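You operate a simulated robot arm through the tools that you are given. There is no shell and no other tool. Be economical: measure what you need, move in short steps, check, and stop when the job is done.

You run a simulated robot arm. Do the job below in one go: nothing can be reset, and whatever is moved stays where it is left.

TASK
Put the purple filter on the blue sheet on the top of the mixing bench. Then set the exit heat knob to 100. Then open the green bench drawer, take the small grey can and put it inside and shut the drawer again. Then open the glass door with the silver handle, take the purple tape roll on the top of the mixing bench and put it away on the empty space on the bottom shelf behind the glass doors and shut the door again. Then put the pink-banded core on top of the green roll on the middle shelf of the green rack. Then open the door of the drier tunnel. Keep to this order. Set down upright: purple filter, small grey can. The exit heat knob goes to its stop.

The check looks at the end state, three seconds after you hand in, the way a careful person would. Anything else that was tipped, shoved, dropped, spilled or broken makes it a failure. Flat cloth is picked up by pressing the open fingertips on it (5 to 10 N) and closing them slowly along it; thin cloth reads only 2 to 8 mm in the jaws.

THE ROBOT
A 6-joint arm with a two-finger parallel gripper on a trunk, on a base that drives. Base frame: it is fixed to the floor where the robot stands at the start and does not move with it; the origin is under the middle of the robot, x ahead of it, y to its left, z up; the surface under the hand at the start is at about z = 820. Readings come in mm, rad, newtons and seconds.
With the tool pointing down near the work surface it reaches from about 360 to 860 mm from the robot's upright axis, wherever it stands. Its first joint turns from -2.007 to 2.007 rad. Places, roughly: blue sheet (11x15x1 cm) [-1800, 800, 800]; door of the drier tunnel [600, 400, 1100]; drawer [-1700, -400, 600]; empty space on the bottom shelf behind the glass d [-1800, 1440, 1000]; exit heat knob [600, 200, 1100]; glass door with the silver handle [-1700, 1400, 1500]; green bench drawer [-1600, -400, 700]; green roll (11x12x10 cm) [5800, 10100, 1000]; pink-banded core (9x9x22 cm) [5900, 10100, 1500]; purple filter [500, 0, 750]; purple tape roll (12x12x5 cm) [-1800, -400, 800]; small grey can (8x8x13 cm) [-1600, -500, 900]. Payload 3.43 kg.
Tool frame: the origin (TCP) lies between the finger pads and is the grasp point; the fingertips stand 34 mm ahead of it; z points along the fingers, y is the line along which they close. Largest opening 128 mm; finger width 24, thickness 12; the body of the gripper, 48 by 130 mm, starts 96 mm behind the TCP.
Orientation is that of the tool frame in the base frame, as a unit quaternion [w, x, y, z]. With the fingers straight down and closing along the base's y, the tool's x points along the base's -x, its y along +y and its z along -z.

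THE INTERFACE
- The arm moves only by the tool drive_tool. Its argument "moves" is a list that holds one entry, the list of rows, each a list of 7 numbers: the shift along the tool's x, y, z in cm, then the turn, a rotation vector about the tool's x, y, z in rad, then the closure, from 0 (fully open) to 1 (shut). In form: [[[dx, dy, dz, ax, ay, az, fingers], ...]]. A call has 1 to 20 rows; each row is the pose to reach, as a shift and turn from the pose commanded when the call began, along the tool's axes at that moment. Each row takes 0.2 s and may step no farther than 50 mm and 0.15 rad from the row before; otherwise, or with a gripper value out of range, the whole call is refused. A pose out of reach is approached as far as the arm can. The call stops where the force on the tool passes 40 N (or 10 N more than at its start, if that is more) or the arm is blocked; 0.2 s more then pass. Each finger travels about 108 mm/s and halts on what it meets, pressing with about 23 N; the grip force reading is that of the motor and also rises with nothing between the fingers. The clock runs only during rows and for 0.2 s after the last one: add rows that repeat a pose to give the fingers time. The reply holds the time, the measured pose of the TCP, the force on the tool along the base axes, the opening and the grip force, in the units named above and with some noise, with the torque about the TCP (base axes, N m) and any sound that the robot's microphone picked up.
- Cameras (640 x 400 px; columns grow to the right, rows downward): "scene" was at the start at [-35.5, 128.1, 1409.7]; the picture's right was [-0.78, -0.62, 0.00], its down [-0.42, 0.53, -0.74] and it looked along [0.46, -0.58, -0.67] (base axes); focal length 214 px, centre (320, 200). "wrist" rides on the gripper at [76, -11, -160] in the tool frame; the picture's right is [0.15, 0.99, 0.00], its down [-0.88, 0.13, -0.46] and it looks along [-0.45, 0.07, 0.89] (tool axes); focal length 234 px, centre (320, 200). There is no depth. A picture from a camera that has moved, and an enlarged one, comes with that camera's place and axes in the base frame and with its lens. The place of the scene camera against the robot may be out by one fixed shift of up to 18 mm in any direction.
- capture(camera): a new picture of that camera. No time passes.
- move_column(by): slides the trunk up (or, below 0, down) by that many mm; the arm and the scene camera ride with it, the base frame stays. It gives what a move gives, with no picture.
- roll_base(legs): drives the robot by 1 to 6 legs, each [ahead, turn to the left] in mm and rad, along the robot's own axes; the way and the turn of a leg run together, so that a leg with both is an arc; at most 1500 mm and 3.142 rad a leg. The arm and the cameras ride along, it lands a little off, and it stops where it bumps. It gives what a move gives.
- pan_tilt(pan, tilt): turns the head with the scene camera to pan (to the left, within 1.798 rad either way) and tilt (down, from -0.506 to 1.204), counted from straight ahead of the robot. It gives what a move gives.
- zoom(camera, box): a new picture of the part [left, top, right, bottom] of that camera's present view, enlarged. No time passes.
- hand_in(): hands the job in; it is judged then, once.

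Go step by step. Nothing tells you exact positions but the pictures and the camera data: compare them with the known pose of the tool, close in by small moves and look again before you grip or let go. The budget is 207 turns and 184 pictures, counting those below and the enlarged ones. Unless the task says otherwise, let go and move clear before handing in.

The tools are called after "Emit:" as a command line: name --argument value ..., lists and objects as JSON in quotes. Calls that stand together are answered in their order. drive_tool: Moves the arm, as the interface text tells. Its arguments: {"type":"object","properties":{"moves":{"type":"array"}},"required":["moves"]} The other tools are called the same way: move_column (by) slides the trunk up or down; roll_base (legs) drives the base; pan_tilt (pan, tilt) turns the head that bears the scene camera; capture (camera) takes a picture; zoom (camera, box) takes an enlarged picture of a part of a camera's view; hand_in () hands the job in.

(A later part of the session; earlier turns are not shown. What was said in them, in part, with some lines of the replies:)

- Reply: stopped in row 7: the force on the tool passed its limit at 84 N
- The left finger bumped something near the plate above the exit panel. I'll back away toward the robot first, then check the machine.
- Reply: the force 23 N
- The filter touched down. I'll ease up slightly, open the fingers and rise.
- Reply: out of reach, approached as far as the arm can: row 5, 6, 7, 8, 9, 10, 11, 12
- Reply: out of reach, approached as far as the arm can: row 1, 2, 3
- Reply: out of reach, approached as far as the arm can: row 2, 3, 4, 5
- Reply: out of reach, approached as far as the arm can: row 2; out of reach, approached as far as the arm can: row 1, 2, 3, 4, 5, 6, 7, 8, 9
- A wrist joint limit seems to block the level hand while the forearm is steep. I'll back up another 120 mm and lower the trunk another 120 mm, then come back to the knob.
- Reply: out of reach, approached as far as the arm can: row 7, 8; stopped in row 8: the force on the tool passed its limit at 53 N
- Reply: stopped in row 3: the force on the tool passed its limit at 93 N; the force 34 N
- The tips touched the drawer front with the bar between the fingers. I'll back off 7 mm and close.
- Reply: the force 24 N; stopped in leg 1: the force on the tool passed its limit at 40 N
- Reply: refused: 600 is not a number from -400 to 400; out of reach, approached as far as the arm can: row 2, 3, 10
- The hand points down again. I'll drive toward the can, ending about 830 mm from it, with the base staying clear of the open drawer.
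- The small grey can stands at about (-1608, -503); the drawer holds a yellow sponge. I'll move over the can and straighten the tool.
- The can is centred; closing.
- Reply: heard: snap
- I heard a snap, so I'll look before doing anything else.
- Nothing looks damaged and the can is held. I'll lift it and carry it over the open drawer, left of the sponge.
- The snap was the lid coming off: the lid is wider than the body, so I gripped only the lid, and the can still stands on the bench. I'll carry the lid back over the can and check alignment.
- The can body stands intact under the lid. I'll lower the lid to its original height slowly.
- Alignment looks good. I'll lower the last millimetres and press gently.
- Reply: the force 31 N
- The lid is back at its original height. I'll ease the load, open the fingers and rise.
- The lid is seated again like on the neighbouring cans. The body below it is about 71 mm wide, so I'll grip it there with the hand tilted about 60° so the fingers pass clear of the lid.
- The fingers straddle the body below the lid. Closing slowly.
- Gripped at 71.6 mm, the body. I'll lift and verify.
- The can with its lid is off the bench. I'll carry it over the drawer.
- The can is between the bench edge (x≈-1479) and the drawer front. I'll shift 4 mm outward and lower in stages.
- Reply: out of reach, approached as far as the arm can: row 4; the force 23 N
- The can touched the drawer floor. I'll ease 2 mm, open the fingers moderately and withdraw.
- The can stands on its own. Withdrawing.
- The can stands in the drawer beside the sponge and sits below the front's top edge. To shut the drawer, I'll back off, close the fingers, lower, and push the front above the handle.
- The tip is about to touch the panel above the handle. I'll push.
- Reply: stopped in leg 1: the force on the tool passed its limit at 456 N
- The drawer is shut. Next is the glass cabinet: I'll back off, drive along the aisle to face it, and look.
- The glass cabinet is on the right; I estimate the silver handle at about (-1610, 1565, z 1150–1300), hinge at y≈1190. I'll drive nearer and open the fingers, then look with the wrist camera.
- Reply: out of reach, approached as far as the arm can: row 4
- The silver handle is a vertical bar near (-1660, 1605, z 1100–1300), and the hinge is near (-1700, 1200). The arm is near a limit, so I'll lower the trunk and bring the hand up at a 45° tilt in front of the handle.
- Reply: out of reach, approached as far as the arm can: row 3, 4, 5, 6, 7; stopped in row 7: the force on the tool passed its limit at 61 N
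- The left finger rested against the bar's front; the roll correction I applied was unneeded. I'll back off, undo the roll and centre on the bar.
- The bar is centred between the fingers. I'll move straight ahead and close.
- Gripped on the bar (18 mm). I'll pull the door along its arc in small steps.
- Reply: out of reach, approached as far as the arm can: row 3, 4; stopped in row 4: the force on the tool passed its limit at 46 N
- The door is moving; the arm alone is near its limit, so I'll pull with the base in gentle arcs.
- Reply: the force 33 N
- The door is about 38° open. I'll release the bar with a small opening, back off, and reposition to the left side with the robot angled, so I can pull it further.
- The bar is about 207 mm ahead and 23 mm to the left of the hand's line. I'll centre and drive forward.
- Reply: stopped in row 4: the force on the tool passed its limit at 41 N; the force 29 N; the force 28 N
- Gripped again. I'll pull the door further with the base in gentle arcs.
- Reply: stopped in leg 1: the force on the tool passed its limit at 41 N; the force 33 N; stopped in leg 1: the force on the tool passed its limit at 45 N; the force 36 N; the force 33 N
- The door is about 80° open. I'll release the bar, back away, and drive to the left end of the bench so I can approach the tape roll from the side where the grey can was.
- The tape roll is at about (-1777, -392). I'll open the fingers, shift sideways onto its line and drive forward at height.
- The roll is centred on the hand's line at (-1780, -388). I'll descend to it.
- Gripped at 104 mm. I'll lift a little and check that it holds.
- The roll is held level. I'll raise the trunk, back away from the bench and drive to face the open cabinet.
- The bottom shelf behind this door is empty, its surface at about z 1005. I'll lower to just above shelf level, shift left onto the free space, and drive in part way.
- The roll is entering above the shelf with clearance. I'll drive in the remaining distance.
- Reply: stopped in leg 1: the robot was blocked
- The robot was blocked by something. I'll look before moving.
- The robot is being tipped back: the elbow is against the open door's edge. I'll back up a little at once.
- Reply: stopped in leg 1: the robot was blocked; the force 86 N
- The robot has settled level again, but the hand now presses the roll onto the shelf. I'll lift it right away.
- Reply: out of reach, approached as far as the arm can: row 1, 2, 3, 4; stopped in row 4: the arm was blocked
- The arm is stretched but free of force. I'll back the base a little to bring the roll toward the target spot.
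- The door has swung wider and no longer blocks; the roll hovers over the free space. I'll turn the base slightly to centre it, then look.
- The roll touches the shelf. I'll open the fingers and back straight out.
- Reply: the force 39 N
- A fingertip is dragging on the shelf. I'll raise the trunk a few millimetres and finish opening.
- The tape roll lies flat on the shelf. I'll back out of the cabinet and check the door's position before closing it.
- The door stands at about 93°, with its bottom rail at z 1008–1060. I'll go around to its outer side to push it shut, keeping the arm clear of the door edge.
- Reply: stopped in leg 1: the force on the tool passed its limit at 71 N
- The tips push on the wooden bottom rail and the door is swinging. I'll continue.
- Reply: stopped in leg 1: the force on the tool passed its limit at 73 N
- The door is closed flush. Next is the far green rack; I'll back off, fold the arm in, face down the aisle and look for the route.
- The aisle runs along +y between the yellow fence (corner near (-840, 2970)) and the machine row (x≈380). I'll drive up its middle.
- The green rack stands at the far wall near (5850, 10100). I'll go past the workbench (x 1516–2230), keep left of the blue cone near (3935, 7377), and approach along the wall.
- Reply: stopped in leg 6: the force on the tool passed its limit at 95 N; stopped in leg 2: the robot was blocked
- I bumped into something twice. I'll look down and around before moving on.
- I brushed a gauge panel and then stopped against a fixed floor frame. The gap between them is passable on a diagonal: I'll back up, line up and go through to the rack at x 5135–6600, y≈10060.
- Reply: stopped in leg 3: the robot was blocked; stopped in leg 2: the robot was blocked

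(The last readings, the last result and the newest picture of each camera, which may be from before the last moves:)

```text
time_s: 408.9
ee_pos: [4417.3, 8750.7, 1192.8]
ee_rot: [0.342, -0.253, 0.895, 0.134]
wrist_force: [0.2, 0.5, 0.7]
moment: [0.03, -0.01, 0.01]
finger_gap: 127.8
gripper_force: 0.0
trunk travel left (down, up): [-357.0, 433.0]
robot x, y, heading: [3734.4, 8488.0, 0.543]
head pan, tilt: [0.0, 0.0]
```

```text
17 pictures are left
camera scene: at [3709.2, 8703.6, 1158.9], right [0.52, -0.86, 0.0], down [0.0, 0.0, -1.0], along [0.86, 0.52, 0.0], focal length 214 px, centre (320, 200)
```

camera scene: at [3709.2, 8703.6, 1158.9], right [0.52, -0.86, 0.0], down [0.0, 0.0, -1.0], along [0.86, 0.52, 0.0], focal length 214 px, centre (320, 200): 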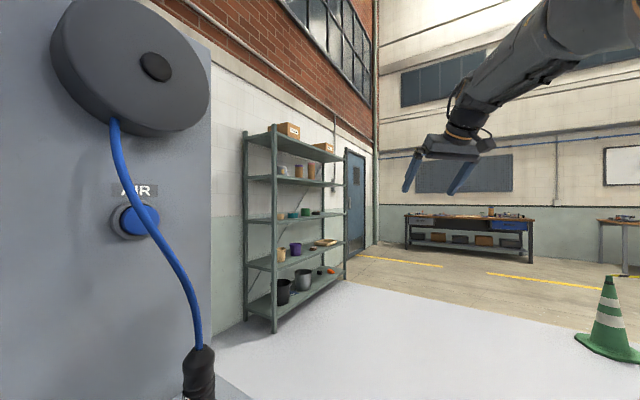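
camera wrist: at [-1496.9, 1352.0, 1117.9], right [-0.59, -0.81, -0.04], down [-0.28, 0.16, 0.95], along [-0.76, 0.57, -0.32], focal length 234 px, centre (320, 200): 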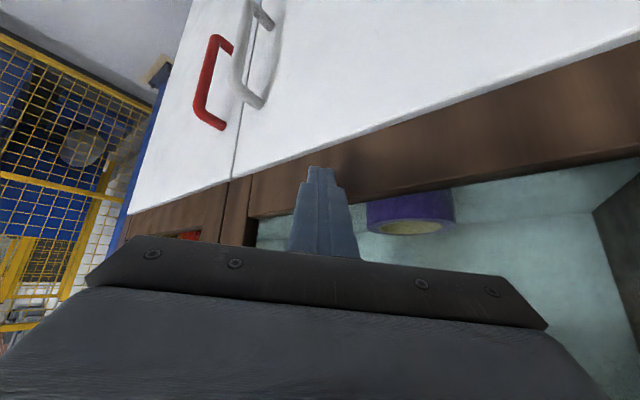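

The gap on this side is too tight. I'll go around the other side of the panel, between it and the wall.

Emit:
roll_base --legs '[[-900, 0], [0, 1.134], [1130, 0], [0, -0.9]]'

Emit:
pan_tilt --pan 0.1 --tilt 0.3

Emit:
capture --camera "scene"

```text
time_s: 424.2
ee_pos: [3420.7, 9579.7, 1192.9]
ee_rot: [0.321, -0.367, 0.855, 0.178]
wrist_force: [1.0, 0.0, -0.2]
moment: [0.01, 0.0, 0.0]
finger_gap: 128.0
gripper_force: 0.1
trunk travel left (down, up): [-357.0, 433.0]
robot x, y, heading: [2825.8, 9149.6, 0.806]
head pan, tilt: [0.0, 0.0]
```

```text
time_s: 425.0
ee_pos: [3419.2, 9580.4, 1192.3]
ee_rot: [0.322, -0.366, 0.855, 0.177]
wrist_force: [-0.4, -1.1, -0.2]
moment: [0.01, 0.0, 0.0]
finger_gap: 127.9
gripper_force: 0.1
trunk travel left (down, up): [-357.0, 433.0]
robot x, y, heading: [2827.8, 9150.2, 0.808]
head pan, tilt: [0.099, 0.3]
```

```text
16 pictures are left
camera scene: at [2742.3, 9360.6, 1131.3], right [0.79, -0.62, 0.0], down [-0.18, -0.23, -0.96], along [0.59, 0.75, -0.29], focal length 214 px, centre (320, 200)
```

scene: 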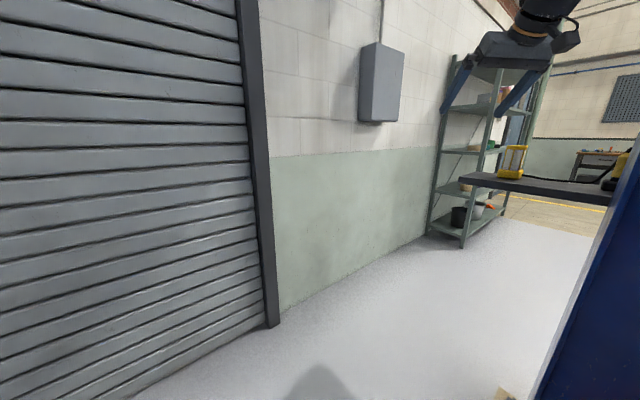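

A shelf juts from the pillar's back, so the passage to the wall is about 700 mm. I'll fold the hand in close, pointing down, before going through.

Emit:
drive_tool --moves '[[[2.1, 0, -3.7, 0, 0.125, 0, 0.3], [4.3, 0, -7.4, 0, 0.25, 0, 0.5], [6.4, 0, -11, 0, 0.375, 0, 0.5], [8.6, 0, -14.7, 0, 0.5, 0, 0.5], [10.7, 0, -18.4, 0, 0.625, 0, 0.5], [12.9, 0, -22.1, 0, 0.75, 0, 0.5]]]'

Emit:
roll_base --legs '[[0, 0.25], [900, 0], [0, -1.0], [300, 0]]'

Emit:
capture --camera "scene"

```text
time_s: 426.4
ee_pos: [3267.0, 9403.4, 1239.5]
ee_rot: [0.012, -0.403, 0.906, 0.126]
wrist_force: [0.0, -1.0, -0.5]
moment: [0.0, 0.03, 0.04]
finger_gap: 64.0
gripper_force: 0.0
out of reach, approached as far as the arm can: row 2, 3, 4, 5, 6
trunk travel left (down, up): [-357.0, 433.0]
robot x, y, heading: [2822.1, 9149.2, 0.8]
head pan, tilt: [0.099, 0.3]
```

```text
time_s: 436.2
ee_pos: [4064.0, 9831.1, 1239.3]
ee_rot: [0.06, -0.04, 0.991, 0.112]
wrist_force: [-0.3, -0.4, -0.6]
moment: [0.02, -0.02, -0.01]
finger_gap: 64.1
gripper_force: 0.0
trunk travel left (down, up): [-357.0, 433.0]
robot x, y, heading: [3567.6, 9950.2, 0.051]
head pan, tilt: [0.099, 0.3]
```

```text
15 pictures are left
camera scene: at [3653.2, 10154.8, 1131.2], right [0.15, -0.99, 0.0], down [-0.29, -0.04, -0.96], along [0.94, 0.14, -0.3], focal length 214 px, centre (320, 200)
```

scene: 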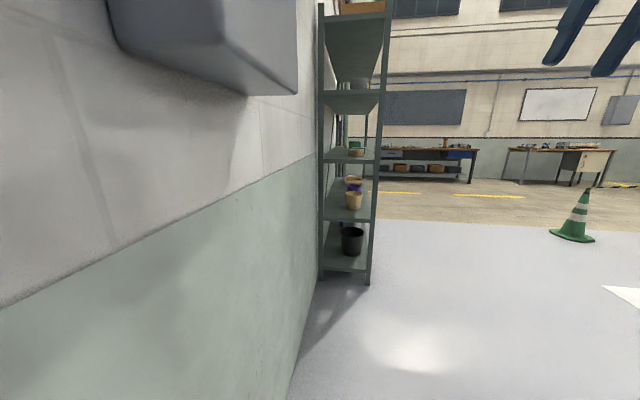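

Through the passage. I'll continue past it, then swing out in front of the rack and face it.

Emit:
roll_base --legs '[[0, -0.05], [600, 0], [0, -0.49], [1400, 0], [220, 0], [0, 2.06]]'

Emit:
pan_tilt --pan 0 --tilt -0.05

Emit:
capture --camera "scene"

```text
time_s: 454.2
ee_pos: [5729.7, 9638.5, 1239.2]
ee_rot: [0.032, 0.703, -0.7, -0.123]
wrist_force: [-0.1, 0.4, 0.6]
moment: [0.01, 0.0, -0.02]
finger_gap: 64.1
gripper_force: 0.1
trunk travel left (down, up): [-357.0, 433.0]
robot x, y, heading: [5577.2, 9153.3, 1.546]
head pan, tilt: [0.099, 0.3]
```

```text
time_s: 455.1
ee_pos: [5730.5, 9638.0, 1239.7]
ee_rot: [0.031, 0.704, -0.699, -0.123]
wrist_force: [0.7, -0.2, -0.5]
moment: [-0.03, 0.06, -0.02]
finger_gap: 63.8
gripper_force: 0.0
trunk travel left (down, up): [-357.0, 433.0]
robot x, y, heading: [5577.9, 9156.1, 1.545]
head pan, tilt: [0.0, -0.051]
```

```text
14 pictures are left
camera scene: at [5379.0, 9252.5, 1163.4], right [1.0, -0.03, 0.0], down [0.0, 0.05, -1.0], along [0.03, 1.0, 0.05], focal length 214 px, centre (320, 200)
```

scene: 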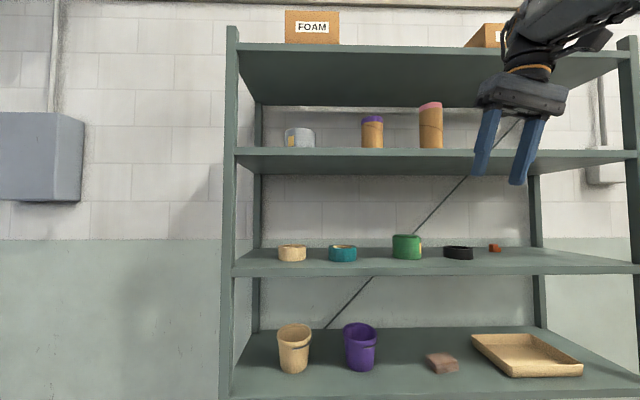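

The pink-banded core is at about (5871, 10115) on the shelf at z≈1392; the green roll at about (5754, 10100) with its top near z 1062. I'll move the base closer, raise the trunk and tilt the hand toward the core.

Emit:
roll_base --legs '[[0, -0.68], [225, 0], [0, 0.706]]'

Emit:
move_column --by 300

Emit:
drive_tool --moves '[[[-1.6, 0.1, 0.2, 0.037, -0.105, -0.009, 0.3], [-3.3, 0.1, 0.4, 0.073, -0.21, -0.017, 0], [-5, 0.2, 0.7, 0.11, -0.316, -0.026, 0], [-6.6, 0.3, 0.9, 0.147, -0.421, -0.035, 0], [-8.3, 0.3, 1.2, 0.183, -0.527, -0.043, 0], [-9.9, 0.4, 1.4, 0.22, -0.632, -0.052, 0], [-9.9, 0.4, 1.4, 0.22, -0.632, -0.052, 0]]]'

Emit:
capture --camera "wrist"

```text
time_s: 460.5
ee_pos: [5854.7, 9812.1, 1239.2]
ee_rot: [0.034, 0.717, -0.685, -0.123]
wrist_force: [0.0, -0.4, -0.4]
moment: [0.0, -0.03, 0.01]
finger_gap: 64.1
gripper_force: 0.1
trunk travel left (down, up): [-357.0, 433.0]
robot x, y, heading: [5718.6, 9319.0, 1.582]
head pan, tilt: [0.0, -0.051]
```

```text
time_s: 463.5
ee_pos: [5854.3, 9800.1, 1537.8]
ee_rot: [0.033, 0.716, -0.686, -0.123]
wrist_force: [-0.4, -1.3, -0.3]
moment: [0.0, 0.03, 0.01]
finger_gap: 63.9
gripper_force: 0.0
trunk travel left (down, up): [-657.0, 133.0]
robot x, y, heading: [5719.8, 9320.2, 1.587]
head pan, tilt: [0.0, -0.051]
```

```text
time_s: 465.1
ee_pos: [5847.2, 9898.4, 1537.6]
ee_rot: [-0.261, 0.66, -0.65, -0.271]
wrist_force: [0.2, -0.3, -0.8]
moment: [0.0, 0.0, 0.0]
finger_gap: 128.2
gripper_force: 0.0
trunk travel left (down, up): [-657.0, 133.0]
robot x, y, heading: [5720.2, 9322.1, 1.587]
head pan, tilt: [0.0, -0.051]
```

```text
13 pictures are left
camera wrist: at [5861.1, 9732.8, 1599.6], right [-0.99, -0.12, -0.1], down [-0.13, 0.31, 0.94], along [-0.09, 0.94, -0.32], focal length 234 px, centre (320, 200)
```

wrist: 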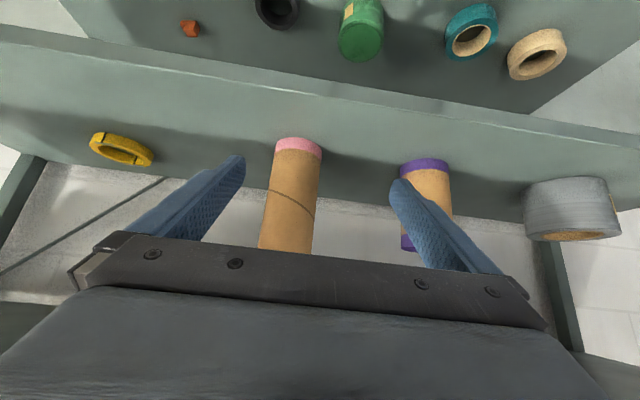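

The core stands at about (5873, 10095). I'll move in with the fingers straddling it.

Emit:
drive_tool --moves '[[[-2, -1.5, 2.5, 0, 0, 0, 0], [-4, -2.96, 5, 0, 0, 0, 0], [-6, -2.96, 8.5, 0, 0, 0, 0], [-8, -2.96, 12, 0, 0, 0, 0], [-10.1, -2.96, 15.6, 0, 0, 0, 0], [-10.1, -2.96, 15.6, 0, 0, 0, 0]]]'

Emit:
capture --camera "wrist"

```text
time_s: 466.5
ee_pos: [5885.1, 10075.7, 1490.9]
ee_rot: [-0.258, 0.661, -0.647, -0.277]
wrist_force: [0.3, 0.0, 0.0]
moment: [-0.04, 0.01, 0.0]
finger_gap: 128.0
gripper_force: 0.1
out of reach, approached as far as the arm can: row 3, 4, 5, 6
trunk travel left (down, up): [-657.0, 133.0]
robot x, y, heading: [5719.0, 9319.8, 1.588]
head pan, tilt: [0.0, -0.051]
```

```text
12 pictures are left
camera wrist: at [5900.9, 9908.4, 1550.7], right [-0.99, -0.13, -0.08], down [-0.12, 0.3, 0.94], along [-0.1, 0.94, -0.32], focal length 234 px, centre (320, 200)
```

wrist: 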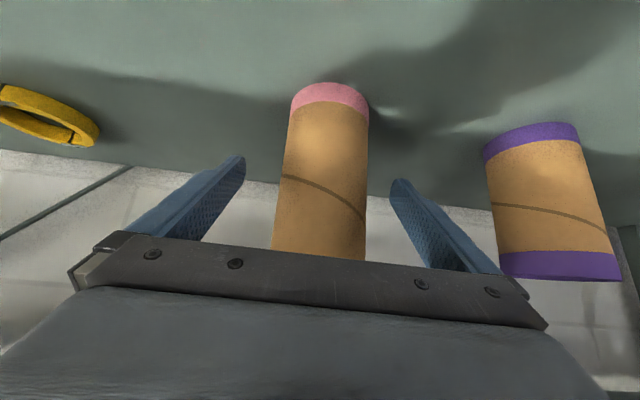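

Emit:
drive_tool --moves '[[[0, 0.2, 0, 0, 0, 0, 0.15], [0, 0.3, 0, 0, 0, 0, 0.28], [0, 0.3, 0, 0, 0, 0, 0.4], [0, 0.3, 0, 0, 0, 0, 0.45], [0, 0.3, 0, 0, 0, 0, 0.45]]]'

Emit:
move_column --by 35

Emit:
capture --camera "wrist"

```text
time_s: 467.7
ee_pos: [5883.3, 10074.0, 1491.8]
ee_rot: [-0.258, 0.662, -0.647, -0.279]
wrist_force: [-1.0, -0.8, 0.0]
moment: [-0.01, 0.06, -0.03]
finger_gap: 70.7
gripper_force: 0.3
out of reach, approached as far as the arm can: row 2, 3, 4, 5
trunk travel left (down, up): [-657.0, 133.0]
robot x, y, heading: [5721.0, 9319.4, 1.584]
head pan, tilt: [0.0, -0.051]
```

```text
time_s: 468.5
ee_pos: [5884.4, 10064.5, 1525.7]
ee_rot: [-0.259, 0.66, -0.648, -0.278]
wrist_force: [0.1, -0.7, 0.1]
moment: [0.0, -0.06, 0.01]
finger_gap: 70.4
gripper_force: 0.2
trunk travel left (down, up): [-692.0, 98.0]
robot x, y, heading: [5718.7, 9319.6, 1.584]
head pan, tilt: [0.0, -0.051]
```

```text
11 pictures are left
camera wrist: at [5901.0, 9898.1, 1585.9], right [-0.99, -0.13, -0.08], down [-0.12, 0.3, 0.94], along [-0.1, 0.94, -0.32], focal length 234 px, centre (320, 200)
```

wrist: 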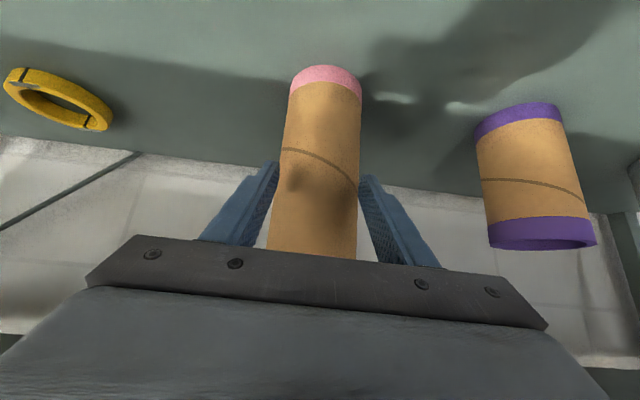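

The fingers haven't touched yet, so the core is narrower. I'll return and close further.

Emit:
move_column --by -35

Emit:
drive_tool --moves '[[[0, 0, 0, 0, 0, 0, 0.5], [0, 0, 0, 0, 0, 0, 0.6], [0, 0, 0, 0, 0, 0, 0.7], [0, 0, 0, 0, 0, 0, 0.75], [0, 0, 0, 0, 0, 0, 0.75]]]'

```text
time_s: 469.3
ee_pos: [5884.4, 10063.5, 1491.8]
ee_rot: [-0.257, 0.662, -0.647, -0.279]
wrist_force: [-0.8, -0.7, -0.4]
moment: [0.02, 0.02, -0.02]
finger_gap: 70.4
gripper_force: 0.0
trunk travel left (down, up): [-657.0, 133.0]
robot x, y, heading: [5721.7, 9325.1, 1.587]
head pan, tilt: [0.0, -0.051]
```

```text
time_s: 470.5
ee_pos: [5884.3, 10064.3, 1491.0]
ee_rot: [-0.258, 0.661, -0.647, -0.278]
wrist_force: [0.5, -0.4, 1.1]
moment: [-0.02, -0.03, 0.0]
finger_gap: 33.2
gripper_force: 1.3
trunk travel left (down, up): [-657.0, 133.0]
robot x, y, heading: [5717.5, 9322.0, 1.587]
head pan, tilt: [0.0, -0.051]
```

The fingers closed in front of the core: triangulating puts its centre at y≈10148 and base at z≈1356. I'll open, lower a little and drive forward.

Emit:
drive_tool --moves '[[[0, 0, 0, 0, 0, 0, 0.4], [0, 0, 0, 0, 0, 0, 0], [0, 0, 0, 0, 0, 0, 0], [0, 0, 0, 0, 0, 0, 0]]]'

Emit:
move_column --by -20

Emit:
roll_base --legs '[[64, 0]]'

Emit:
capture --camera "wrist"

```text
time_s: 471.5
ee_pos: [5884.3, 10065.0, 1491.3]
ee_rot: [-0.259, 0.661, -0.648, -0.278]
wrist_force: [0.4, -0.1, -0.7]
moment: [-0.03, 0.0, -0.02]
finger_gap: 128.1
gripper_force: 0.1
trunk travel left (down, up): [-657.0, 133.0]
robot x, y, heading: [5721.5, 9321.0, 1.585]
head pan, tilt: [0.0, -0.051]
```

```text
time_s: 472.1
ee_pos: [5885.2, 10064.3, 1470.1]
ee_rot: [-0.257, 0.661, -0.647, -0.278]
wrist_force: [0.1, -0.6, 0.5]
moment: [0.0, -0.04, 0.01]
finger_gap: 128.1
gripper_force: 0.1
trunk travel left (down, up): [-637.0, 153.0]
robot x, y, heading: [5721.2, 9320.7, 1.581]
head pan, tilt: [0.0, -0.051]
```

```text
time_s: 473.1
ee_pos: [5885.1, 10129.2, 1471.5]
ee_rot: [-0.258, 0.661, -0.647, -0.279]
wrist_force: [-0.3, -0.3, 1.3]
moment: [-0.03, 0.0, 0.0]
finger_gap: 128.0
gripper_force: 0.1
trunk travel left (down, up): [-637.0, 153.0]
robot x, y, heading: [5718.2, 9387.5, 1.585]
head pan, tilt: [0.0, -0.051]
```

```text
10 pictures are left
camera wrist: at [5900.4, 9963.0, 1531.2], right [-0.99, -0.13, -0.08], down [-0.12, 0.3, 0.94], along [-0.1, 0.94, -0.32], focal length 234 px, centre (320, 200)
```

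wrist: 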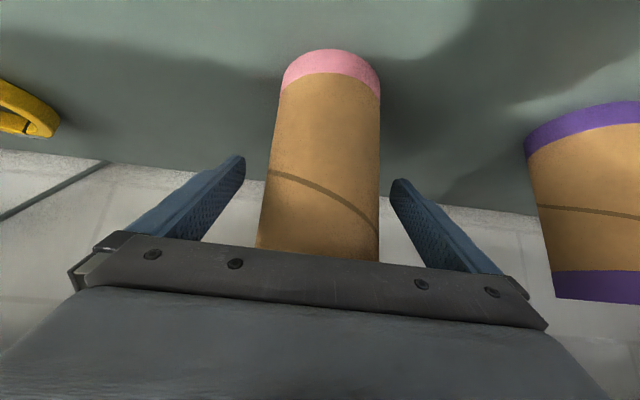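

Now the core fills the gap between the fingers. Closing.

Emit:
drive_tool --moves '[[[0, 0, 0, 0, 0, 0, 0.15], [0, 0, 0, 0, 0, 0, 0.3], [0, 0, 0, 0, 0, 0, 0.4], [0, 0, 0, 0, 0, 0, 0.5], [0, 0, 0, 0, 0, 0, 0.5]]]'

Emit:
move_column --by 40

Emit:
capture --camera "wrist"

```text
time_s: 474.3
ee_pos: [5884.1, 10129.0, 1471.0]
ee_rot: [-0.258, 0.662, -0.647, -0.279]
wrist_force: [0.0, 1.3, 0.3]
moment: [0.08, -0.11, 0.02]
finger_gap: 88.1
gripper_force: 23.2
trunk travel left (down, up): [-637.0, 153.0]
robot x, y, heading: [5719.8, 9383.5, 1.585]
head pan, tilt: [0.0, -0.051]
```

```text
time_s: 475.2
ee_pos: [5884.0, 10124.4, 1505.4]
ee_rot: [-0.254, 0.662, -0.65, -0.276]
wrist_force: [0.4, -0.5, -2.9]
moment: [-0.01, 0.01, -0.02]
finger_gap: 87.9
gripper_force: 22.8
trunk travel left (down, up): [-677.0, 113.0]
robot x, y, heading: [5719.5, 9385.4, 1.587]
head pan, tilt: [0.0, -0.051]
```

```text
9 pictures are left
camera wrist: at [5900.3, 9959.9, 1566.7], right [-0.99, -0.13, -0.08], down [-0.12, 0.31, 0.94], along [-0.1, 0.94, -0.32], focal length 234 px, centre (320, 200)
```

wrist: 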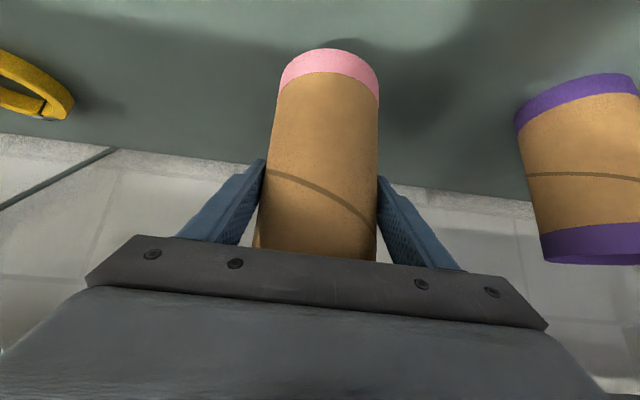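

The core is held and lifted. I'll back out of the shelf, lower the trunk, and shift sideways in line with the green roll.

Emit:
roll_base --legs '[[-270, 0]]'

Emit:
move_column --by -285

Emit:
drive_tool --moves '[[[0, 3, 0, 0, 0, 0, 0.5], [0, 6, 0, 0, 0, 0, 0.5], [0, 9, 0, 0, 0, 0, 0.5], [0, 11.9, 0, 0, 0, 0, 0.5], [0, 11.9, 0, 0, 0, 0, 0.5]]]'

Emit:
capture --camera "wrist"

```text
time_s: 477.1
ee_pos: [5884.8, 9857.1, 1511.8]
ee_rot: [-0.258, 0.662, -0.646, -0.279]
wrist_force: [1.4, 0.1, -2.3]
moment: [-0.01, 0.04, -0.03]
finger_gap: 87.9
gripper_force: 22.8
trunk travel left (down, up): [-677.0, 113.0]
robot x, y, heading: [5723.1, 9114.4, 1.586]
head pan, tilt: [0.0, -0.051]
```

```text
time_s: 480.0
ee_pos: [5883.8, 9856.4, 1225.7]
ee_rot: [-0.258, 0.663, -0.646, -0.279]
wrist_force: [-0.2, 0.8, -2.4]
moment: [-0.01, 0.03, -0.02]
finger_gap: 87.6
gripper_force: 22.2
trunk travel left (down, up): [-392.0, 398.0]
robot x, y, heading: [5721.4, 9115.2, 1.585]
head pan, tilt: [0.0, -0.051]
```

```text
time_s: 481.2
ee_pos: [5793.5, 9848.2, 1221.8]
ee_rot: [-0.246, 0.667, -0.637, -0.3]
wrist_force: [0.1, 0.3, -2.3]
moment: [-0.02, -0.01, -0.02]
finger_gap: 87.7
gripper_force: 22.9
out of reach, approached as far as the arm can: row 2, 3, 4, 5
trunk travel left (down, up): [-392.0, 398.0]
robot x, y, heading: [5720.6, 9112.0, 1.589]
head pan, tilt: [0.0, -0.051]
```

```text
8 pictures are left
camera wrist: at [5818.3, 9682.0, 1277.9], right [-0.98, -0.17, -0.05], down [-0.1, 0.28, 0.95], along [-0.15, 0.94, -0.3], focal length 234 px, centre (320, 200)
```

wrist: 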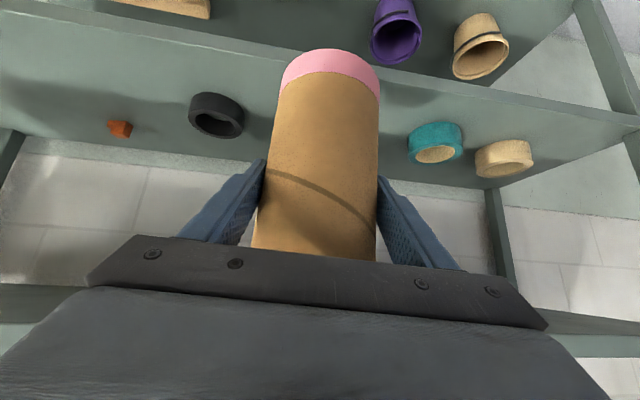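

The green roll is hidden behind the core at about x 5758, y 10140. I'll lower slightly to fit under the shelf above, turn a touch left and take a scene view before going in.

Emit:
move_column --by -22

Emit:
roll_base --legs '[[0, 0.025], [110, 0]]'

Emit:
capture --camera "scene"

```text
time_s: 481.9
ee_pos: [5793.9, 9848.2, 1196.9]
ee_rot: [-0.247, 0.666, -0.637, -0.3]
wrist_force: [0.6, -0.5, -3.1]
moment: [-0.04, 0.02, -0.02]
finger_gap: 87.4
gripper_force: 23.2
trunk travel left (down, up): [-370.0, 420.0]
robot x, y, heading: [5724.5, 9114.5, 1.584]
head pan, tilt: [0.0, -0.051]
```

```text
time_s: 483.4
ee_pos: [5771.2, 9959.2, 1197.1]
ee_rot: [-0.243, 0.674, -0.629, -0.302]
wrist_force: [-0.3, 0.9, -2.0]
moment: [0.01, -0.02, 0.0]
finger_gap: 87.3
gripper_force: 23.1
trunk travel left (down, up): [-370.0, 420.0]
robot x, y, heading: [5716.2, 9222.4, 1.609]
head pan, tilt: [0.0, -0.051]
```

```text
7 pictures are left
camera scene: at [5514.7, 9305.4, 1176.5], right [1.0, 0.04, 0.0], down [0.0, 0.05, -1.0], along [-0.04, 1.0, 0.05], focal length 214 px, centre (320, 200)
```

scene: 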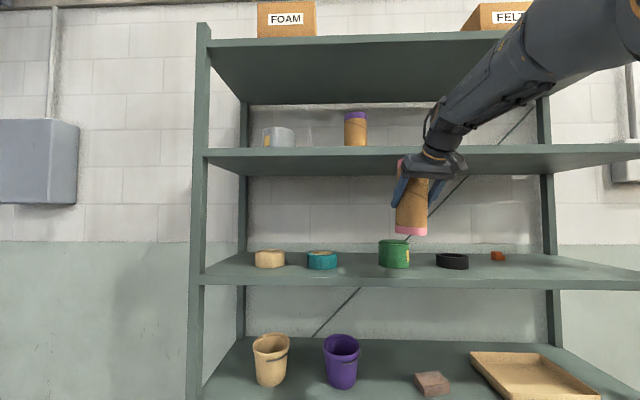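

The scene shows the core aligned with the green roll and about 60 mm above its top. I'll straighten a slight lean and drive in over the roll.

Emit:
drive_tool --moves '[[[0, 0, 0, 0.021, 0.003, -0.021, 0.5], [0, 0, 0, 0.042, 0.005, -0.042, 0.5], [0, 0, 0, 0.042, 0.005, -0.042, 0.5]]]'

Emit:
roll_base --legs '[[168, 0]]'

Emit:
zoom --camera "scene" --box '[320, 130, 500, 290]'

```text
time_s: 484.2
ee_pos: [5784.1, 9955.7, 1193.5]
ee_rot: [-0.258, 0.684, -0.617, -0.292]
wrist_force: [-0.7, 0.3, -2.1]
moment: [-0.04, -0.02, -0.01]
finger_gap: 87.2
gripper_force: 23.0
out of reach, approached as far as the arm can: row 1, 2, 3
trunk travel left (down, up): [-370.0, 420.0]
robot x, y, heading: [5722.5, 9220.2, 1.611]
head pan, tilt: [0.0, -0.051]
```

```text
time_s: 485.5
ee_pos: [5780.0, 10084.7, 1191.8]
ee_rot: [-0.254, 0.685, -0.619, -0.288]
wrist_force: [-0.6, -17.1, -7.8]
moment: [3.06, -0.13, -0.41]
finger_gap: 87.4
gripper_force: 23.6
trunk travel left (down, up): [-370.0, 420.0]
robot x, y, heading: [5713.0, 9353.4, 1.606]
head pan, tilt: [0.0, -0.051]
stopped in leg 1: the force on the tool passed its limit at 229 N (the readings are from after the stop); the commanded pose is now the measured one
```

```text
2.50 times, centred on (410, 210) of scene
camera zoom: at [5509.4, 9439.5, 1176.6], right [1.0, 0.04, 0.0], down [0.0, 0.05, -1.0], along [-0.04, 1.0, 0.05], focal length 536 px, centre (95, 175)
```

zoom: 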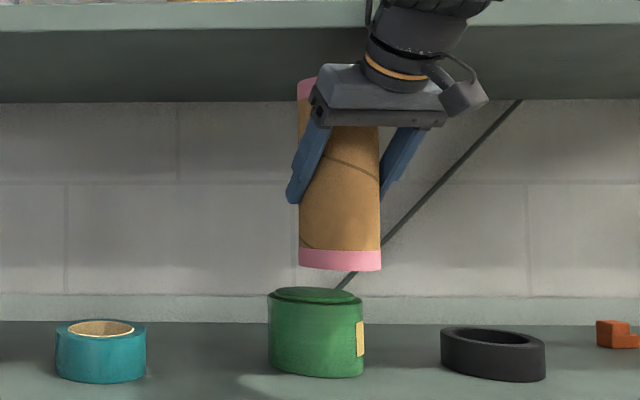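

The wrist met the upper shelf's front lip. I'll back off, lower so the wrist passes beneath it, turn slightly left, and go in again.

Emit:
roll_base --legs '[[-50, 0], [0, 0.02]]'

Emit:
move_column --by -36

Emit:
roll_base --legs '[[82, 0]]'

Emit:
zoom --camera "scene" --box '[320, 130, 500, 290]'

```text
time_s: 486.8
ee_pos: [5766.7, 10037.3, 1189.8]
ee_rot: [-0.25, 0.692, -0.611, -0.291]
wrist_force: [-0.3, 0.7, -3.4]
moment: [0.02, 0.02, -0.02]
finger_gap: 87.5
gripper_force: 22.7
trunk travel left (down, up): [-370.0, 420.0]
robot x, y, heading: [5712.7, 9310.2, 1.63]
head pan, tilt: [0.0, -0.051]
```

```text
time_s: 487.6
ee_pos: [5767.1, 10037.1, 1154.0]
ee_rot: [-0.251, 0.691, -0.613, -0.29]
wrist_force: [0.8, -0.2, -2.9]
moment: [-0.03, -0.02, -0.03]
finger_gap: 87.3
gripper_force: 23.3
trunk travel left (down, up): [-334.0, 456.0]
robot x, y, heading: [5714.3, 9307.2, 1.63]
head pan, tilt: [0.0, -0.051]
```

```text
time_s: 488.8
ee_pos: [5762.6, 10112.1, 1152.1]
ee_rot: [-0.248, 0.693, -0.612, -0.289]
wrist_force: [-2.8, 0.0, 6.6]
moment: [0.04, -0.13, 0.06]
finger_gap: 87.5
gripper_force: 23.4
trunk travel left (down, up): [-334.0, 456.0]
robot x, y, heading: [5713.0, 9385.4, 1.626]
head pan, tilt: [0.0, -0.051]
stopped in leg 1: the robot was blocked; the commanded pose is now the measured one
```

```text
2.50 times, centred on (410, 210) of scene
camera zoom: at [5504.3, 9473.2, 1140.6], right [1.0, 0.06, 0.0], down [0.0, 0.05, -1.0], along [-0.06, 1.0, 0.05], focal length 536 px, centre (95, 175)
```

zoom: 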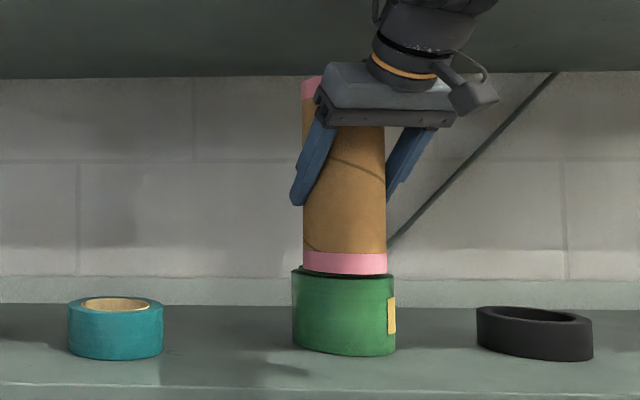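

The core sits over the roll and just touches it. I'll lower a few millimetres more and release.

Emit:
move_column --by -4

Emit:
drive_tool --moves '[[[0, 0, 0, 0, 0, 0, 0.3], [0, 0, 0, 0, 0, 0, 0.2], [0, 0, 0, 0, 0, 0, 0.08], [0, 0, 0, 0, 0, 0, 0.03], [0, 0, 0, 0, 0, 0, 0.03]]]'

Emit:
zoom --camera "scene" --box '[320, 130, 500, 290]'

```text
time_s: 489.3
ee_pos: [5762.2, 10111.0, 1150.3]
ee_rot: [-0.251, 0.692, -0.611, -0.291]
wrist_force: [-2.9, -1.1, 25.9]
moment: [0.44, -0.7, 0.07]
finger_gap: 88.1
gripper_force: 22.5
trunk travel left (down, up): [-330.0, 460.0]
robot x, y, heading: [5710.2, 9384.3, 1.626]
head pan, tilt: [0.0, -0.051]
```

```text
time_s: 490.5
ee_pos: [5762.1, 10113.1, 1147.3]
ee_rot: [-0.247, 0.693, -0.612, -0.289]
wrist_force: [0.3, 0.1, 0.3]
moment: [0.01, 0.02, 0.02]
finger_gap: 124.4
gripper_force: 0.0
trunk travel left (down, up): [-330.0, 460.0]
robot x, y, heading: [5711.2, 9388.7, 1.63]
head pan, tilt: [0.0, -0.051]
```

```text
2.50 times, centred on (410, 210) of scene
camera zoom: at [5504.4, 9475.6, 1136.5], right [1.0, 0.06, 0.0], down [0.0, 0.05, -1.0], along [-0.06, 1.0, 0.05], focal length 536 px, centre (95, 175)
```

zoom: 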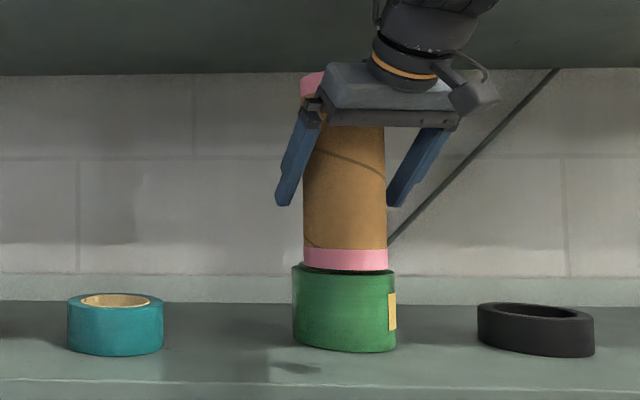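

The core stands on the green roll. I'll back out, fold the hand in, and drive the same route back toward the drier.

Emit:
roll_base --legs '[[-290, 0]]'

Emit:
zoom --camera "scene" --box '[260, 60, 500, 290]'

Emit:
drive_tool --moves '[[[2.1, 0, -3.7, 0, 0.125, 0, 0.3], [4.3, 0, -7.4, 0, 0.25, 0, 0.5], [6.4, 0, -11, 0, 0.375, 0, 0.5], [8.6, 0, -14.7, 0, 0.5, 0, 0.5], [10.7, 0, -18.4, 0, 0.625, 0, 0.5], [12.9, 0, -22.1, 0, 0.75, 0, 0.5]]]'

```text
time_s: 492.5
ee_pos: [5784.0, 9827.6, 1147.8]
ee_rot: [-0.249, 0.691, -0.614, -0.288]
wrist_force: [0.2, 0.2, 0.1]
moment: [0.0, -0.01, 0.01]
finger_gap: 124.3
gripper_force: 0.0
trunk travel left (down, up): [-330.0, 460.0]
robot x, y, heading: [5724.7, 9102.7, 1.627]
head pan, tilt: [0.0, -0.051]
```

```text
1.74 times, centred on (380, 175) of scene
camera zoom: at [5521.0, 9191.7, 1136.4], right [1.0, 0.05, 0.0], down [0.0, 0.05, -1.0], along [-0.05, 1.0, 0.05], focal length 373 px, centre (216, 244)
```

zoom: 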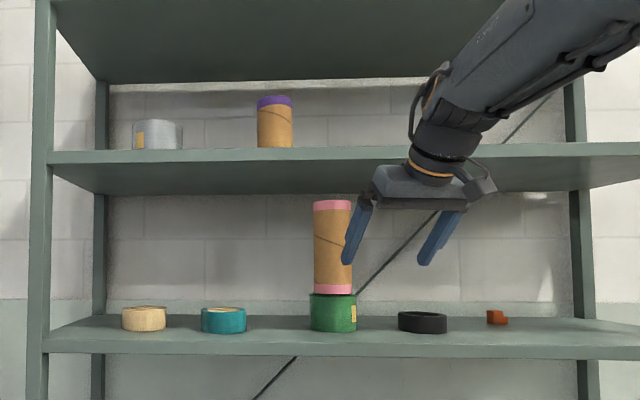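

```text
time_s: 493.9
ee_pos: [5819.1, 9576.8, 1221.4]
ee_rot: [0.027, 0.743, -0.657, -0.124]
wrist_force: [0.0, 0.3, -0.6]
moment: [-0.06, 0.08, 0.07]
finger_gap: 63.8
gripper_force: 0.0
out of reach, approached as far as the arm can: row 1, 2, 3, 4, 5, 6
trunk travel left (down, up): [-330.0, 460.0]
robot x, y, heading: [5726.5, 9101.1, 1.624]
head pan, tilt: [0.0, -0.051]
```

The core stands upright on the green roll and the other items are unmoved. Driving back along the wall passage.

Emit:
roll_base --legs '[[0, 1.021], [1400, 0], [372, 0], [0, 0.497]]'

```text
time_s: 506.8
ee_pos: [3705.3, 10053.1, 1221.7]
ee_rot: [0.105, 0.991, 0.034, -0.073]
wrist_force: [0.1, -0.1, -0.4]
moment: [0.02, 0.02, 0.01]
finger_gap: 63.8
gripper_force: 0.1
trunk travel left (down, up): [-330.0, 460.0]
robot x, y, heading: [4176.1, 9933.8, 3.143]
head pan, tilt: [0.0, -0.051]
```

Emit:
roll_base --legs '[[893, 0], [0, 1.05], [905, 0], [0, 0.63], [1120, 0]]'

```text
time_s: 514.2
ee_pos: [2937.1, 9586.8, 1222.1]
ee_rot: [0.126, 0.842, 0.524, -0.012]
wrist_force: [-0.4, -0.3, -0.4]
moment: [-0.03, -0.01, 0.03]
finger_gap: 63.9
gripper_force: 0.1
trunk travel left (down, up): [-330.0, 460.0]
robot x, y, heading: [3276.2, 9934.4, -2.122]
head pan, tilt: [0.0, -0.051]
stopped in leg 2: the robot was blocked; the commanded pose is now the measured one
```

Emit:
roll_base --legs '[[900, 0], [0, 0.66], [1120, 0]]'

```text
time_s: 526.0
ee_pos: [2829.6, 7576.9, 1222.4]
ee_rot: [0.124, 0.641, 0.757, 0.028]
wrist_force: [-0.9, 0.2, -0.3]
moment: [0.01, 0.03, -0.01]
finger_gap: 64.1
gripper_force: 0.1
trunk travel left (down, up): [-330.0, 460.0]
robot x, y, heading: [2903.7, 8057.1, -1.494]
head pan, tilt: [0.0, -0.051]
```

Emit:
roll_base --legs '[[0, -0.05], [1400, 0], [300, 0], [0, -1.229], [1500, 0], [1500, 0]]'

```text
time_s: 550.4
ee_pos: [103.5, 5172.6, 1222.8]
ee_rot: [0.138, 0.955, 0.252, -0.075]
wrist_force: [-0.9, -0.9, -1.1]
moment: [0.02, -0.06, 0.06]
finger_gap: 64.0
gripper_force: 0.0
trunk travel left (down, up): [-330.0, 460.0]
robot x, y, heading: [523.1, 5339.9, -2.528]
head pan, tilt: [0.0, -0.051]
stopped in leg 6: the robot was blocked; the commanded pose is now the measured one
```

Emit:
roll_base --legs '[[-170, 0], [0, -0.6], [700, 0], [0, 1.46], [1400, 0], [1210, 0]]'

```text
time_s: 551.1
ee_pos: [157.1, 5109.7, 1223.4]
ee_rot: [0.157, 0.927, 0.327, -0.1]
wrist_force: [-0.6, -8.0, -2.6]
moment: [0.72, 0.07, -0.06]
finger_gap: 64.0
gripper_force: 0.2
trunk travel left (down, up): [-330.0, 460.0]
robot x, y, heading: [532.2, 5344.0, -2.536]
head pan, tilt: [0.0, -0.051]
stopped in leg 1: the robot was blocked; the commanded pose is now the measured one
```

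Emit:
pan_tilt --pan 0.5 --tilt 0.55

Emit:
capture --camera "scene"

```text
time_s: 552.1
ee_pos: [154.1, 5116.9, 1224.9]
ee_rot: [0.152, 0.932, 0.315, -0.097]
wrist_force: [-0.2, -0.2, 0.1]
moment: [0.02, 0.02, 0.02]
finger_gap: 63.8
gripper_force: 0.1
trunk travel left (down, up): [-330.0, 460.0]
robot x, y, heading: [533.6, 5347.7, -2.532]
head pan, tilt: [0.499, 0.55]
```

```text
2 pictures are left
camera scene: at [561.8, 5133.4, 1097.2], right [-0.9, 0.44, -0.04], down [0.25, 0.44, -0.86], along [-0.37, -0.78, -0.5], focal length 214 px, centre (320, 200)
```

scene: 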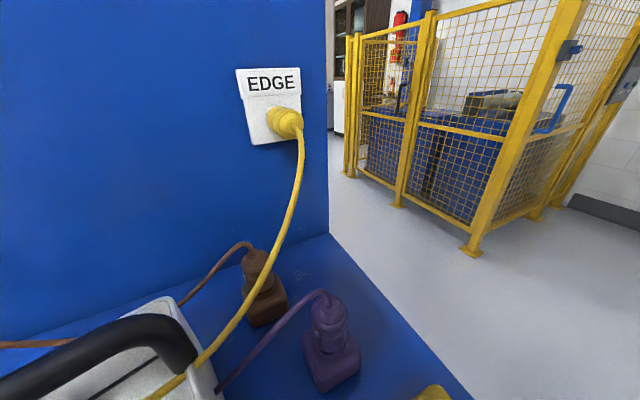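

My left mast is against a machine. I'll try backing out again in a short move.

Emit:
roll_base --legs '[[-120, 0]]'

Emit:
roll_base --legs '[[-120, -0.1]]'

```text
time_s: 553.3
ee_pos: [257.3, 5171.7, 1219.6]
ee_rot: [0.141, 0.944, 0.285, -0.087]
wrist_force: [1.2, -0.2, 0.8]
moment: [-0.02, 0.0, -0.02]
finger_gap: 64.1
gripper_force: 0.1
trunk travel left (down, up): [-330.0, 460.0]
robot x, y, heading: [630.6, 5412.6, -2.527]
head pan, tilt: [0.499, 0.55]
```

```text
time_s: 554.6
ee_pos: [333.8, 5271.9, 1220.5]
ee_rot: [0.137, 0.957, 0.239, -0.093]
wrist_force: [-0.3, 0.9, -0.9]
moment: [0.0, 0.02, -0.01]
finger_gap: 64.1
gripper_force: 0.0
trunk travel left (down, up): [-330.0, 460.0]
robot x, y, heading: [729.0, 5477.3, -2.628]
head pan, tilt: [0.499, 0.55]
```

Emit:
roll_base --legs '[[0, -0.545], [760, 0], [0, 1.51], [1400, 0], [1300, 0]]'

```text
time_s: 563.0
ee_pos: [-207.1, 5087.3, 1218.6]
ee_rot: [0.16, 0.823, 0.543, -0.043]
wrist_force: [-0.6, -0.3, -0.1]
moment: [0.01, -0.02, 0.0]
finger_gap: 63.8
gripper_force: 0.1
trunk travel left (down, up): [-330.0, 460.0]
robot x, y, heading: [-26.1, 5497.3, -1.949]
head pan, tilt: [0.499, 0.55]
stopped in leg 3: the robot was blocked; the commanded pose is now the measured one
```

Emit:
roll_base --legs '[[600, 0], [0, 0.38], [1400, 0], [650, 0]]'

```text
time_s: 577.4
ee_pos: [-285.2, 2447.4, 1219.4]
ee_rot: [0.164, 0.709, 0.686, -0.013]
wrist_force: [0.2, 0.4, -0.2]
moment: [0.03, 0.01, 0.01]
finger_gap: 64.1
gripper_force: 0.1
trunk travel left (down, up): [-330.0, 460.0]
robot x, y, heading: [-261.7, 2887.2, -1.58]
head pan, tilt: [0.499, 0.55]
```

Back in the aisle. I'll unfold the hand to a 45° tilt here, then drive to the drier door and face it.

Emit:
move_column --by -80

Emit:
drive_tool --moves '[[[-3.5, -1.3, 1.4, 0.027, -0.075, -0.015, 0.5], [-7, -2.6, 2.8, 0.055, -0.149, -0.03, 0.5], [-10.5, -3.9, 4.2, 0.083, -0.224, -0.045, 0.5], [-14, -5.2, 5.6, 0.11, -0.299, -0.06, 0.5], [-17.5, -6.5, 7, 0.138, -0.374, -0.075, 0.5], [-21, -7.8, 8.4, 0.165, -0.448, -0.09, 0.5], [-24.3, -9.1, 9.9, 0.193, -0.523, -0.105, 0.5], [-24.3, -9.1, 9.9, 0.193, -0.523, -0.105, 0.5]]]'

Emit:
roll_base --legs '[[1400, 0], [860, 0], [0, 1.57]]'

Emit:
capture --camera "wrist"

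```text
time_s: 578.5
ee_pos: [-284.9, 2426.9, 1140.2]
ee_rot: [0.164, 0.709, 0.685, -0.012]
wrist_force: [0.2, -0.3, -0.3]
moment: [0.0, 0.0, 0.01]
finger_gap: 64.1
gripper_force: 0.1
trunk travel left (down, up): [-250.0, 540.0]
robot x, y, heading: [-266.3, 2895.5, -1.577]
head pan, tilt: [0.499, 0.55]
```

```text
time_s: 580.3
ee_pos: [-385.2, 2173.7, 1080.2]
ee_rot: [0.278, 0.652, 0.654, -0.263]
wrist_force: [0.3, 0.2, 0.5]
moment: [-0.01, 0.0, 0.02]
finger_gap: 64.2
gripper_force: 0.1
out of reach, approached as far as the arm can: row 2, 3, 4, 5, 6, 7, 8
trunk travel left (down, up): [-250.0, 540.0]
robot x, y, heading: [-263.8, 2890.7, -1.577]
head pan, tilt: [0.499, 0.55]
```

```text
time_s: 595.2
ee_pos: [437.2, 533.5, 1079.9]
ee_rot: [0.382, -0.003, 0.924, 0.012]
wrist_force: [-0.1, -0.1, -0.7]
moment: [0.0, 0.03, 0.02]
finger_gap: 63.9
gripper_force: 0.1
trunk travel left (down, up): [-250.0, 540.0]
robot x, y, heading: [-283.4, 653.6, -0.001]
head pan, tilt: [0.499, 0.55]
```

```text
1 pictures are left
camera wrist: at [271.1, 518.5, 1139.1], right [-0.12, 0.99, -0.08], down [0.3, 0.12, 0.95], along [0.95, 0.09, -0.31], focal length 234 px, centre (320, 200)
```

wrist: 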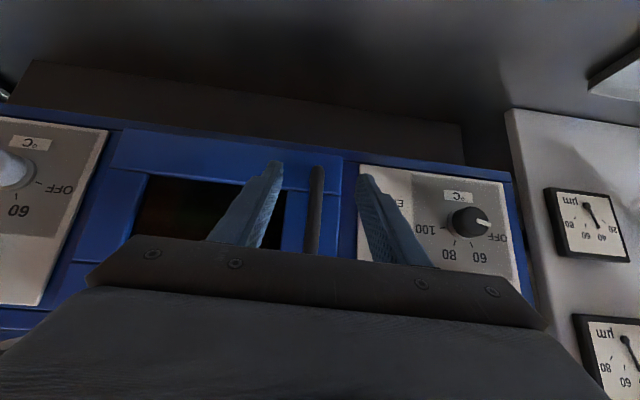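

The bar is centred between the fingers, about 80–90 mm ahead. I'll drive forward and close on it.

Emit:
roll_base --legs '[[80, 0]]'

Emit:
drive_tool --moves '[[[0, 0, 0, 0, 0, 0, 0.7], [0, 0, 0, 0, 0, 0, 0.85], [0, 0, 0, 0, 0, 0, 0.95], [0, 0, 0, 0, 0, 0, 0.97], [0, 0, 0, 0, 0, 0, 0.97]]]'

```text
time_s: 596.3
ee_pos: [518.9, 533.5, 1080.0]
ee_rot: [0.382, -0.003, 0.924, 0.012]
wrist_force: [0.8, 0.1, -0.4]
moment: [0.02, -0.01, 0.0]
finger_gap: 63.8
gripper_force: 0.1
trunk travel left (down, up): [-250.0, 540.0]
robot x, y, heading: [-201.0, 650.3, -0.002]
head pan, tilt: [0.499, 0.55]
```

```text
time_s: 597.5
ee_pos: [518.5, 537.0, 1079.9]
ee_rot: [0.382, -0.004, 0.924, 0.013]
wrist_force: [-3.6, 28.8, -4.9]
moment: [-1.39, -0.56, 0.33]
finger_gap: 16.4
gripper_force: 45.3
trunk travel left (down, up): [-250.0, 540.0]
robot x, y, heading: [-196.1, 651.3, -0.002]
head pan, tilt: [0.499, 0.55]
```

Gripped on the bar (16 mm). I'll pull the door open with the base in gentle arcs.

Emit:
roll_base --legs '[[-48, -0.016]]'

Emit:
roll_base --legs '[[-42, -0.035]]'

Emit:
roll_base --legs '[[-35, -0.049]]'

Emit:
roll_base --legs '[[-26, -0.055]]'

```text
time_s: 598.4
ee_pos: [470.0, 521.5, 1080.9]
ee_rot: [0.382, 0.006, 0.924, 0.007]
wrist_force: [-4.5, 9.0, -3.1]
moment: [-1.52, 1.43, -0.15]
finger_gap: 16.0
gripper_force: 44.8
trunk travel left (down, up): [-250.0, 540.0]
robot x, y, heading: [-250.6, 651.0, -0.02]
head pan, tilt: [0.499, 0.55]
```

```text
time_s: 599.3
ee_pos: [422.3, 498.8, 1079.4]
ee_rot: [0.382, 0.02, 0.924, 0.001]
wrist_force: [-5.5, 6.1, 0.9]
moment: [-1.56, 0.98, -0.06]
finger_gap: 16.2
gripper_force: 45.1
trunk travel left (down, up): [-250.0, 540.0]
robot x, y, heading: [-288.4, 651.5, -0.059]
head pan, tilt: [0.499, 0.55]
```

```text
time_s: 600.1
ee_pos: [379.1, 465.9, 1081.1]
ee_rot: [0.383, 0.043, 0.923, -0.008]
wrist_force: [5.9, -8.2, 4.6]
moment: [-1.59, 0.86, -0.19]
finger_gap: 15.9
gripper_force: 45.3
trunk travel left (down, up): [-250.0, 540.0]
robot x, y, heading: [-324.3, 651.3, -0.108]
head pan, tilt: [0.499, 0.55]
```

```text
time_s: 601.3
ee_pos: [343.8, 428.7, 1079.2]
ee_rot: [0.383, 0.068, 0.921, -0.022]
wrist_force: [2.6, -2.5, -3.0]
moment: [-1.76, -0.08, 0.12]
finger_gap: 16.1
gripper_force: 44.8
trunk travel left (down, up): [-250.0, 540.0]
robot x, y, heading: [-348.2, 659.4, -0.16]
head pan, tilt: [0.499, 0.55]
stopped in leg 1: the force on the tool passed its limit at 42 N (the readings are from after the stop); the commanded pose is now the measured one
```

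The door is about 46° open. I'll continue the arc a little further.

Emit:
roll_base --legs '[[-9, -0.069]]'

Emit:
roll_base --legs '[[-3, -0.075]]'

```text
time_s: 602.2
ee_pos: [318.6, 383.2, 1081.1]
ee_rot: [0.382, 0.099, 0.918, -0.033]
wrist_force: [8.4, -2.8, -5.7]
moment: [-1.68, -0.87, 0.23]
finger_gap: 16.3
gripper_force: 44.9
trunk travel left (down, up): [-250.0, 540.0]
robot x, y, heading: [-356.6, 657.4, -0.232]
head pan, tilt: [0.499, 0.55]
```

```text
time_s: 603.1
ee_pos: [301.4, 343.1, 1080.3]
ee_rot: [0.384, 0.126, 0.914, -0.048]
wrist_force: [6.8, -2.5, -3.0]
moment: [-1.71, 0.26, -0.04]
finger_gap: 16.1
gripper_force: 45.1
trunk travel left (down, up): [-250.0, 540.0]
robot x, y, heading: [-359.4, 661.8, -0.289]
head pan, tilt: [0.499, 0.55]
stopped in leg 1: the force on the tool passed its limit at 45 N (the readings are from after the stop); the commanded pose is now the measured one
```

About 66° now. One more arc to open it wider.

Emit:
roll_base --legs '[[12, -0.07]]'

Emit:
roll_base --legs '[[18, -0.06]]'

```text
time_s: 604.5
ee_pos: [291.4, 294.1, 1078.8]
ee_rot: [0.383, 0.156, 0.908, -0.061]
wrist_force: [6.9, -0.5, -3.4]
moment: [-1.6, 0.33, 0.03]
finger_gap: 16.1
gripper_force: 44.7
trunk travel left (down, up): [-250.0, 540.0]
robot x, y, heading: [-351.4, 656.4, -0.356]
head pan, tilt: [0.499, 0.55]
stopped in leg 1: the force on the tool passed its limit at 41 N (the readings are from after the stop); the commanded pose is now the measured one
```

```text
time_s: 605.5
ee_pos: [290.2, 257.6, 1080.4]
ee_rot: [0.385, 0.178, 0.903, -0.068]
wrist_force: [6.0, -0.3, -4.3]
moment: [-1.63, 0.15, -0.08]
finger_gap: 16.3
gripper_force: 44.9
trunk travel left (down, up): [-250.0, 540.0]
robot x, y, heading: [-337.0, 648.0, -0.402]
head pan, tilt: [0.499, 0.55]
stopped in leg 1: the force on the tool passed its limit at 47 N (the readings are from after the stop); the commanded pose is now the measured one
```

The door is about 85° open. I'll release the bar and back away.

Emit:
drive_tool --moves '[[[0, 0, 0, 0, 0, 0, 0.85], [0, 0, 0, 0, 0, 0, 0.78], [0, 0, 0, 0, 0, 0, 0.76], [0, 0, 0, 0, 0, 0, 0.76]]]'

Emit:
roll_base --legs '[[-220, 0]]'

Emit:
pan_tilt --pan 0.2 --tilt 0.2

Emit:
capture --camera "scene"

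```text
time_s: 606.5
ee_pos: [288.7, 256.9, 1080.3]
ee_rot: [0.384, 0.18, 0.903, -0.067]
wrist_force: [-0.3, -0.9, 0.0]
moment: [0.0, 0.01, 0.08]
finger_gap: 30.6
gripper_force: 0.1
trunk travel left (down, up): [-250.0, 540.0]
robot x, y, heading: [-339.4, 651.2, -0.411]
head pan, tilt: [0.499, 0.55]
```

```text
time_s: 608.1
ee_pos: [85.2, 346.4, 1080.0]
ee_rot: [0.384, 0.178, 0.903, -0.067]
wrist_force: [0.9, 0.2, -0.2]
moment: [-0.04, -0.02, -0.01]
finger_gap: 30.9
gripper_force: 0.0
trunk travel left (down, up): [-250.0, 540.0]
robot x, y, heading: [-541.9, 732.8, -0.405]
head pan, tilt: [0.499, 0.55]
```

```text
time_s: 609.0
ee_pos: [84.9, 346.0, 1081.1]
ee_rot: [0.384, 0.177, 0.904, -0.066]
wrist_force: [-0.2, 0.0, 0.4]
moment: [-0.01, -0.01, -0.05]
finger_gap: 30.9
gripper_force: 0.1
trunk travel left (down, up): [-250.0, 540.0]
robot x, y, heading: [-540.0, 738.1, -0.403]
head pan, tilt: [0.201, 0.201]
```

```text
0 pictures are left
camera scene: at [-343.5, 882.0, 1033.4], right [-0.2, -0.98, 0.0], down [-0.2, 0.04, -0.98], along [0.96, -0.19, -0.2], focal length 214 px, centre (320, 200)
```

scene: 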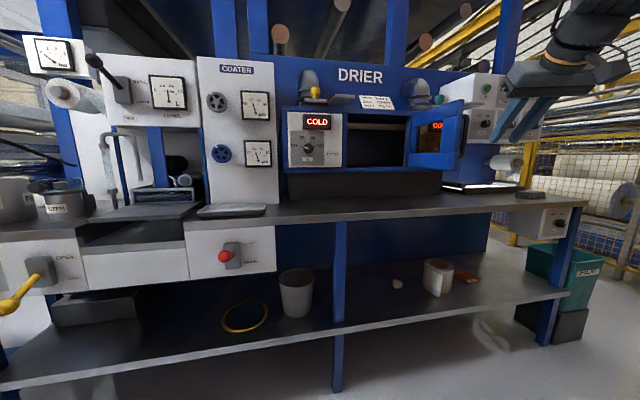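

The drier door stands wide open and the hand is clear of everything, so all six steps have been carried out and I'm handing in.

Emit:
hand_in

```text
The job is handed in.
```

I did all six steps in the order you set and handed in, but there were bumps along the way that could count against it.

| Step | Result |
|---|---|
| Purple filter | Standing upright on the blue sheet. |
| Exit heat knob | At 100, against its stop. |
| Small grey can | In the green drawer, which is shut. It stood upright before I closed the drawer, and I did not look inside again. |
| Purple tape roll | Flat on the bottom shelf behind the glass doors, with the door closed. |
| Pink-banded core | Standing on the green roll on the middle shelf of the green rack. |
| Drier door | About 85° open. |

**What went wrong:**
- **Can lid:** it snapped off when I first gripped the can. I pressed it back into place and heard no click.
- **Bumps:** I hit the plate on the drier, the gauge panel, a floor frame, the open glass door, a cabled machine and the green rack. The drier plate and the rack's contents looked unchanged afterwards. I couldn't fully check the gauge panel, the floor frame and the cabled machine.
- **Hard presses:** the tape roll was pressed onto the shelf at about 81 N, and the drawer hit its stop at about 456 N.
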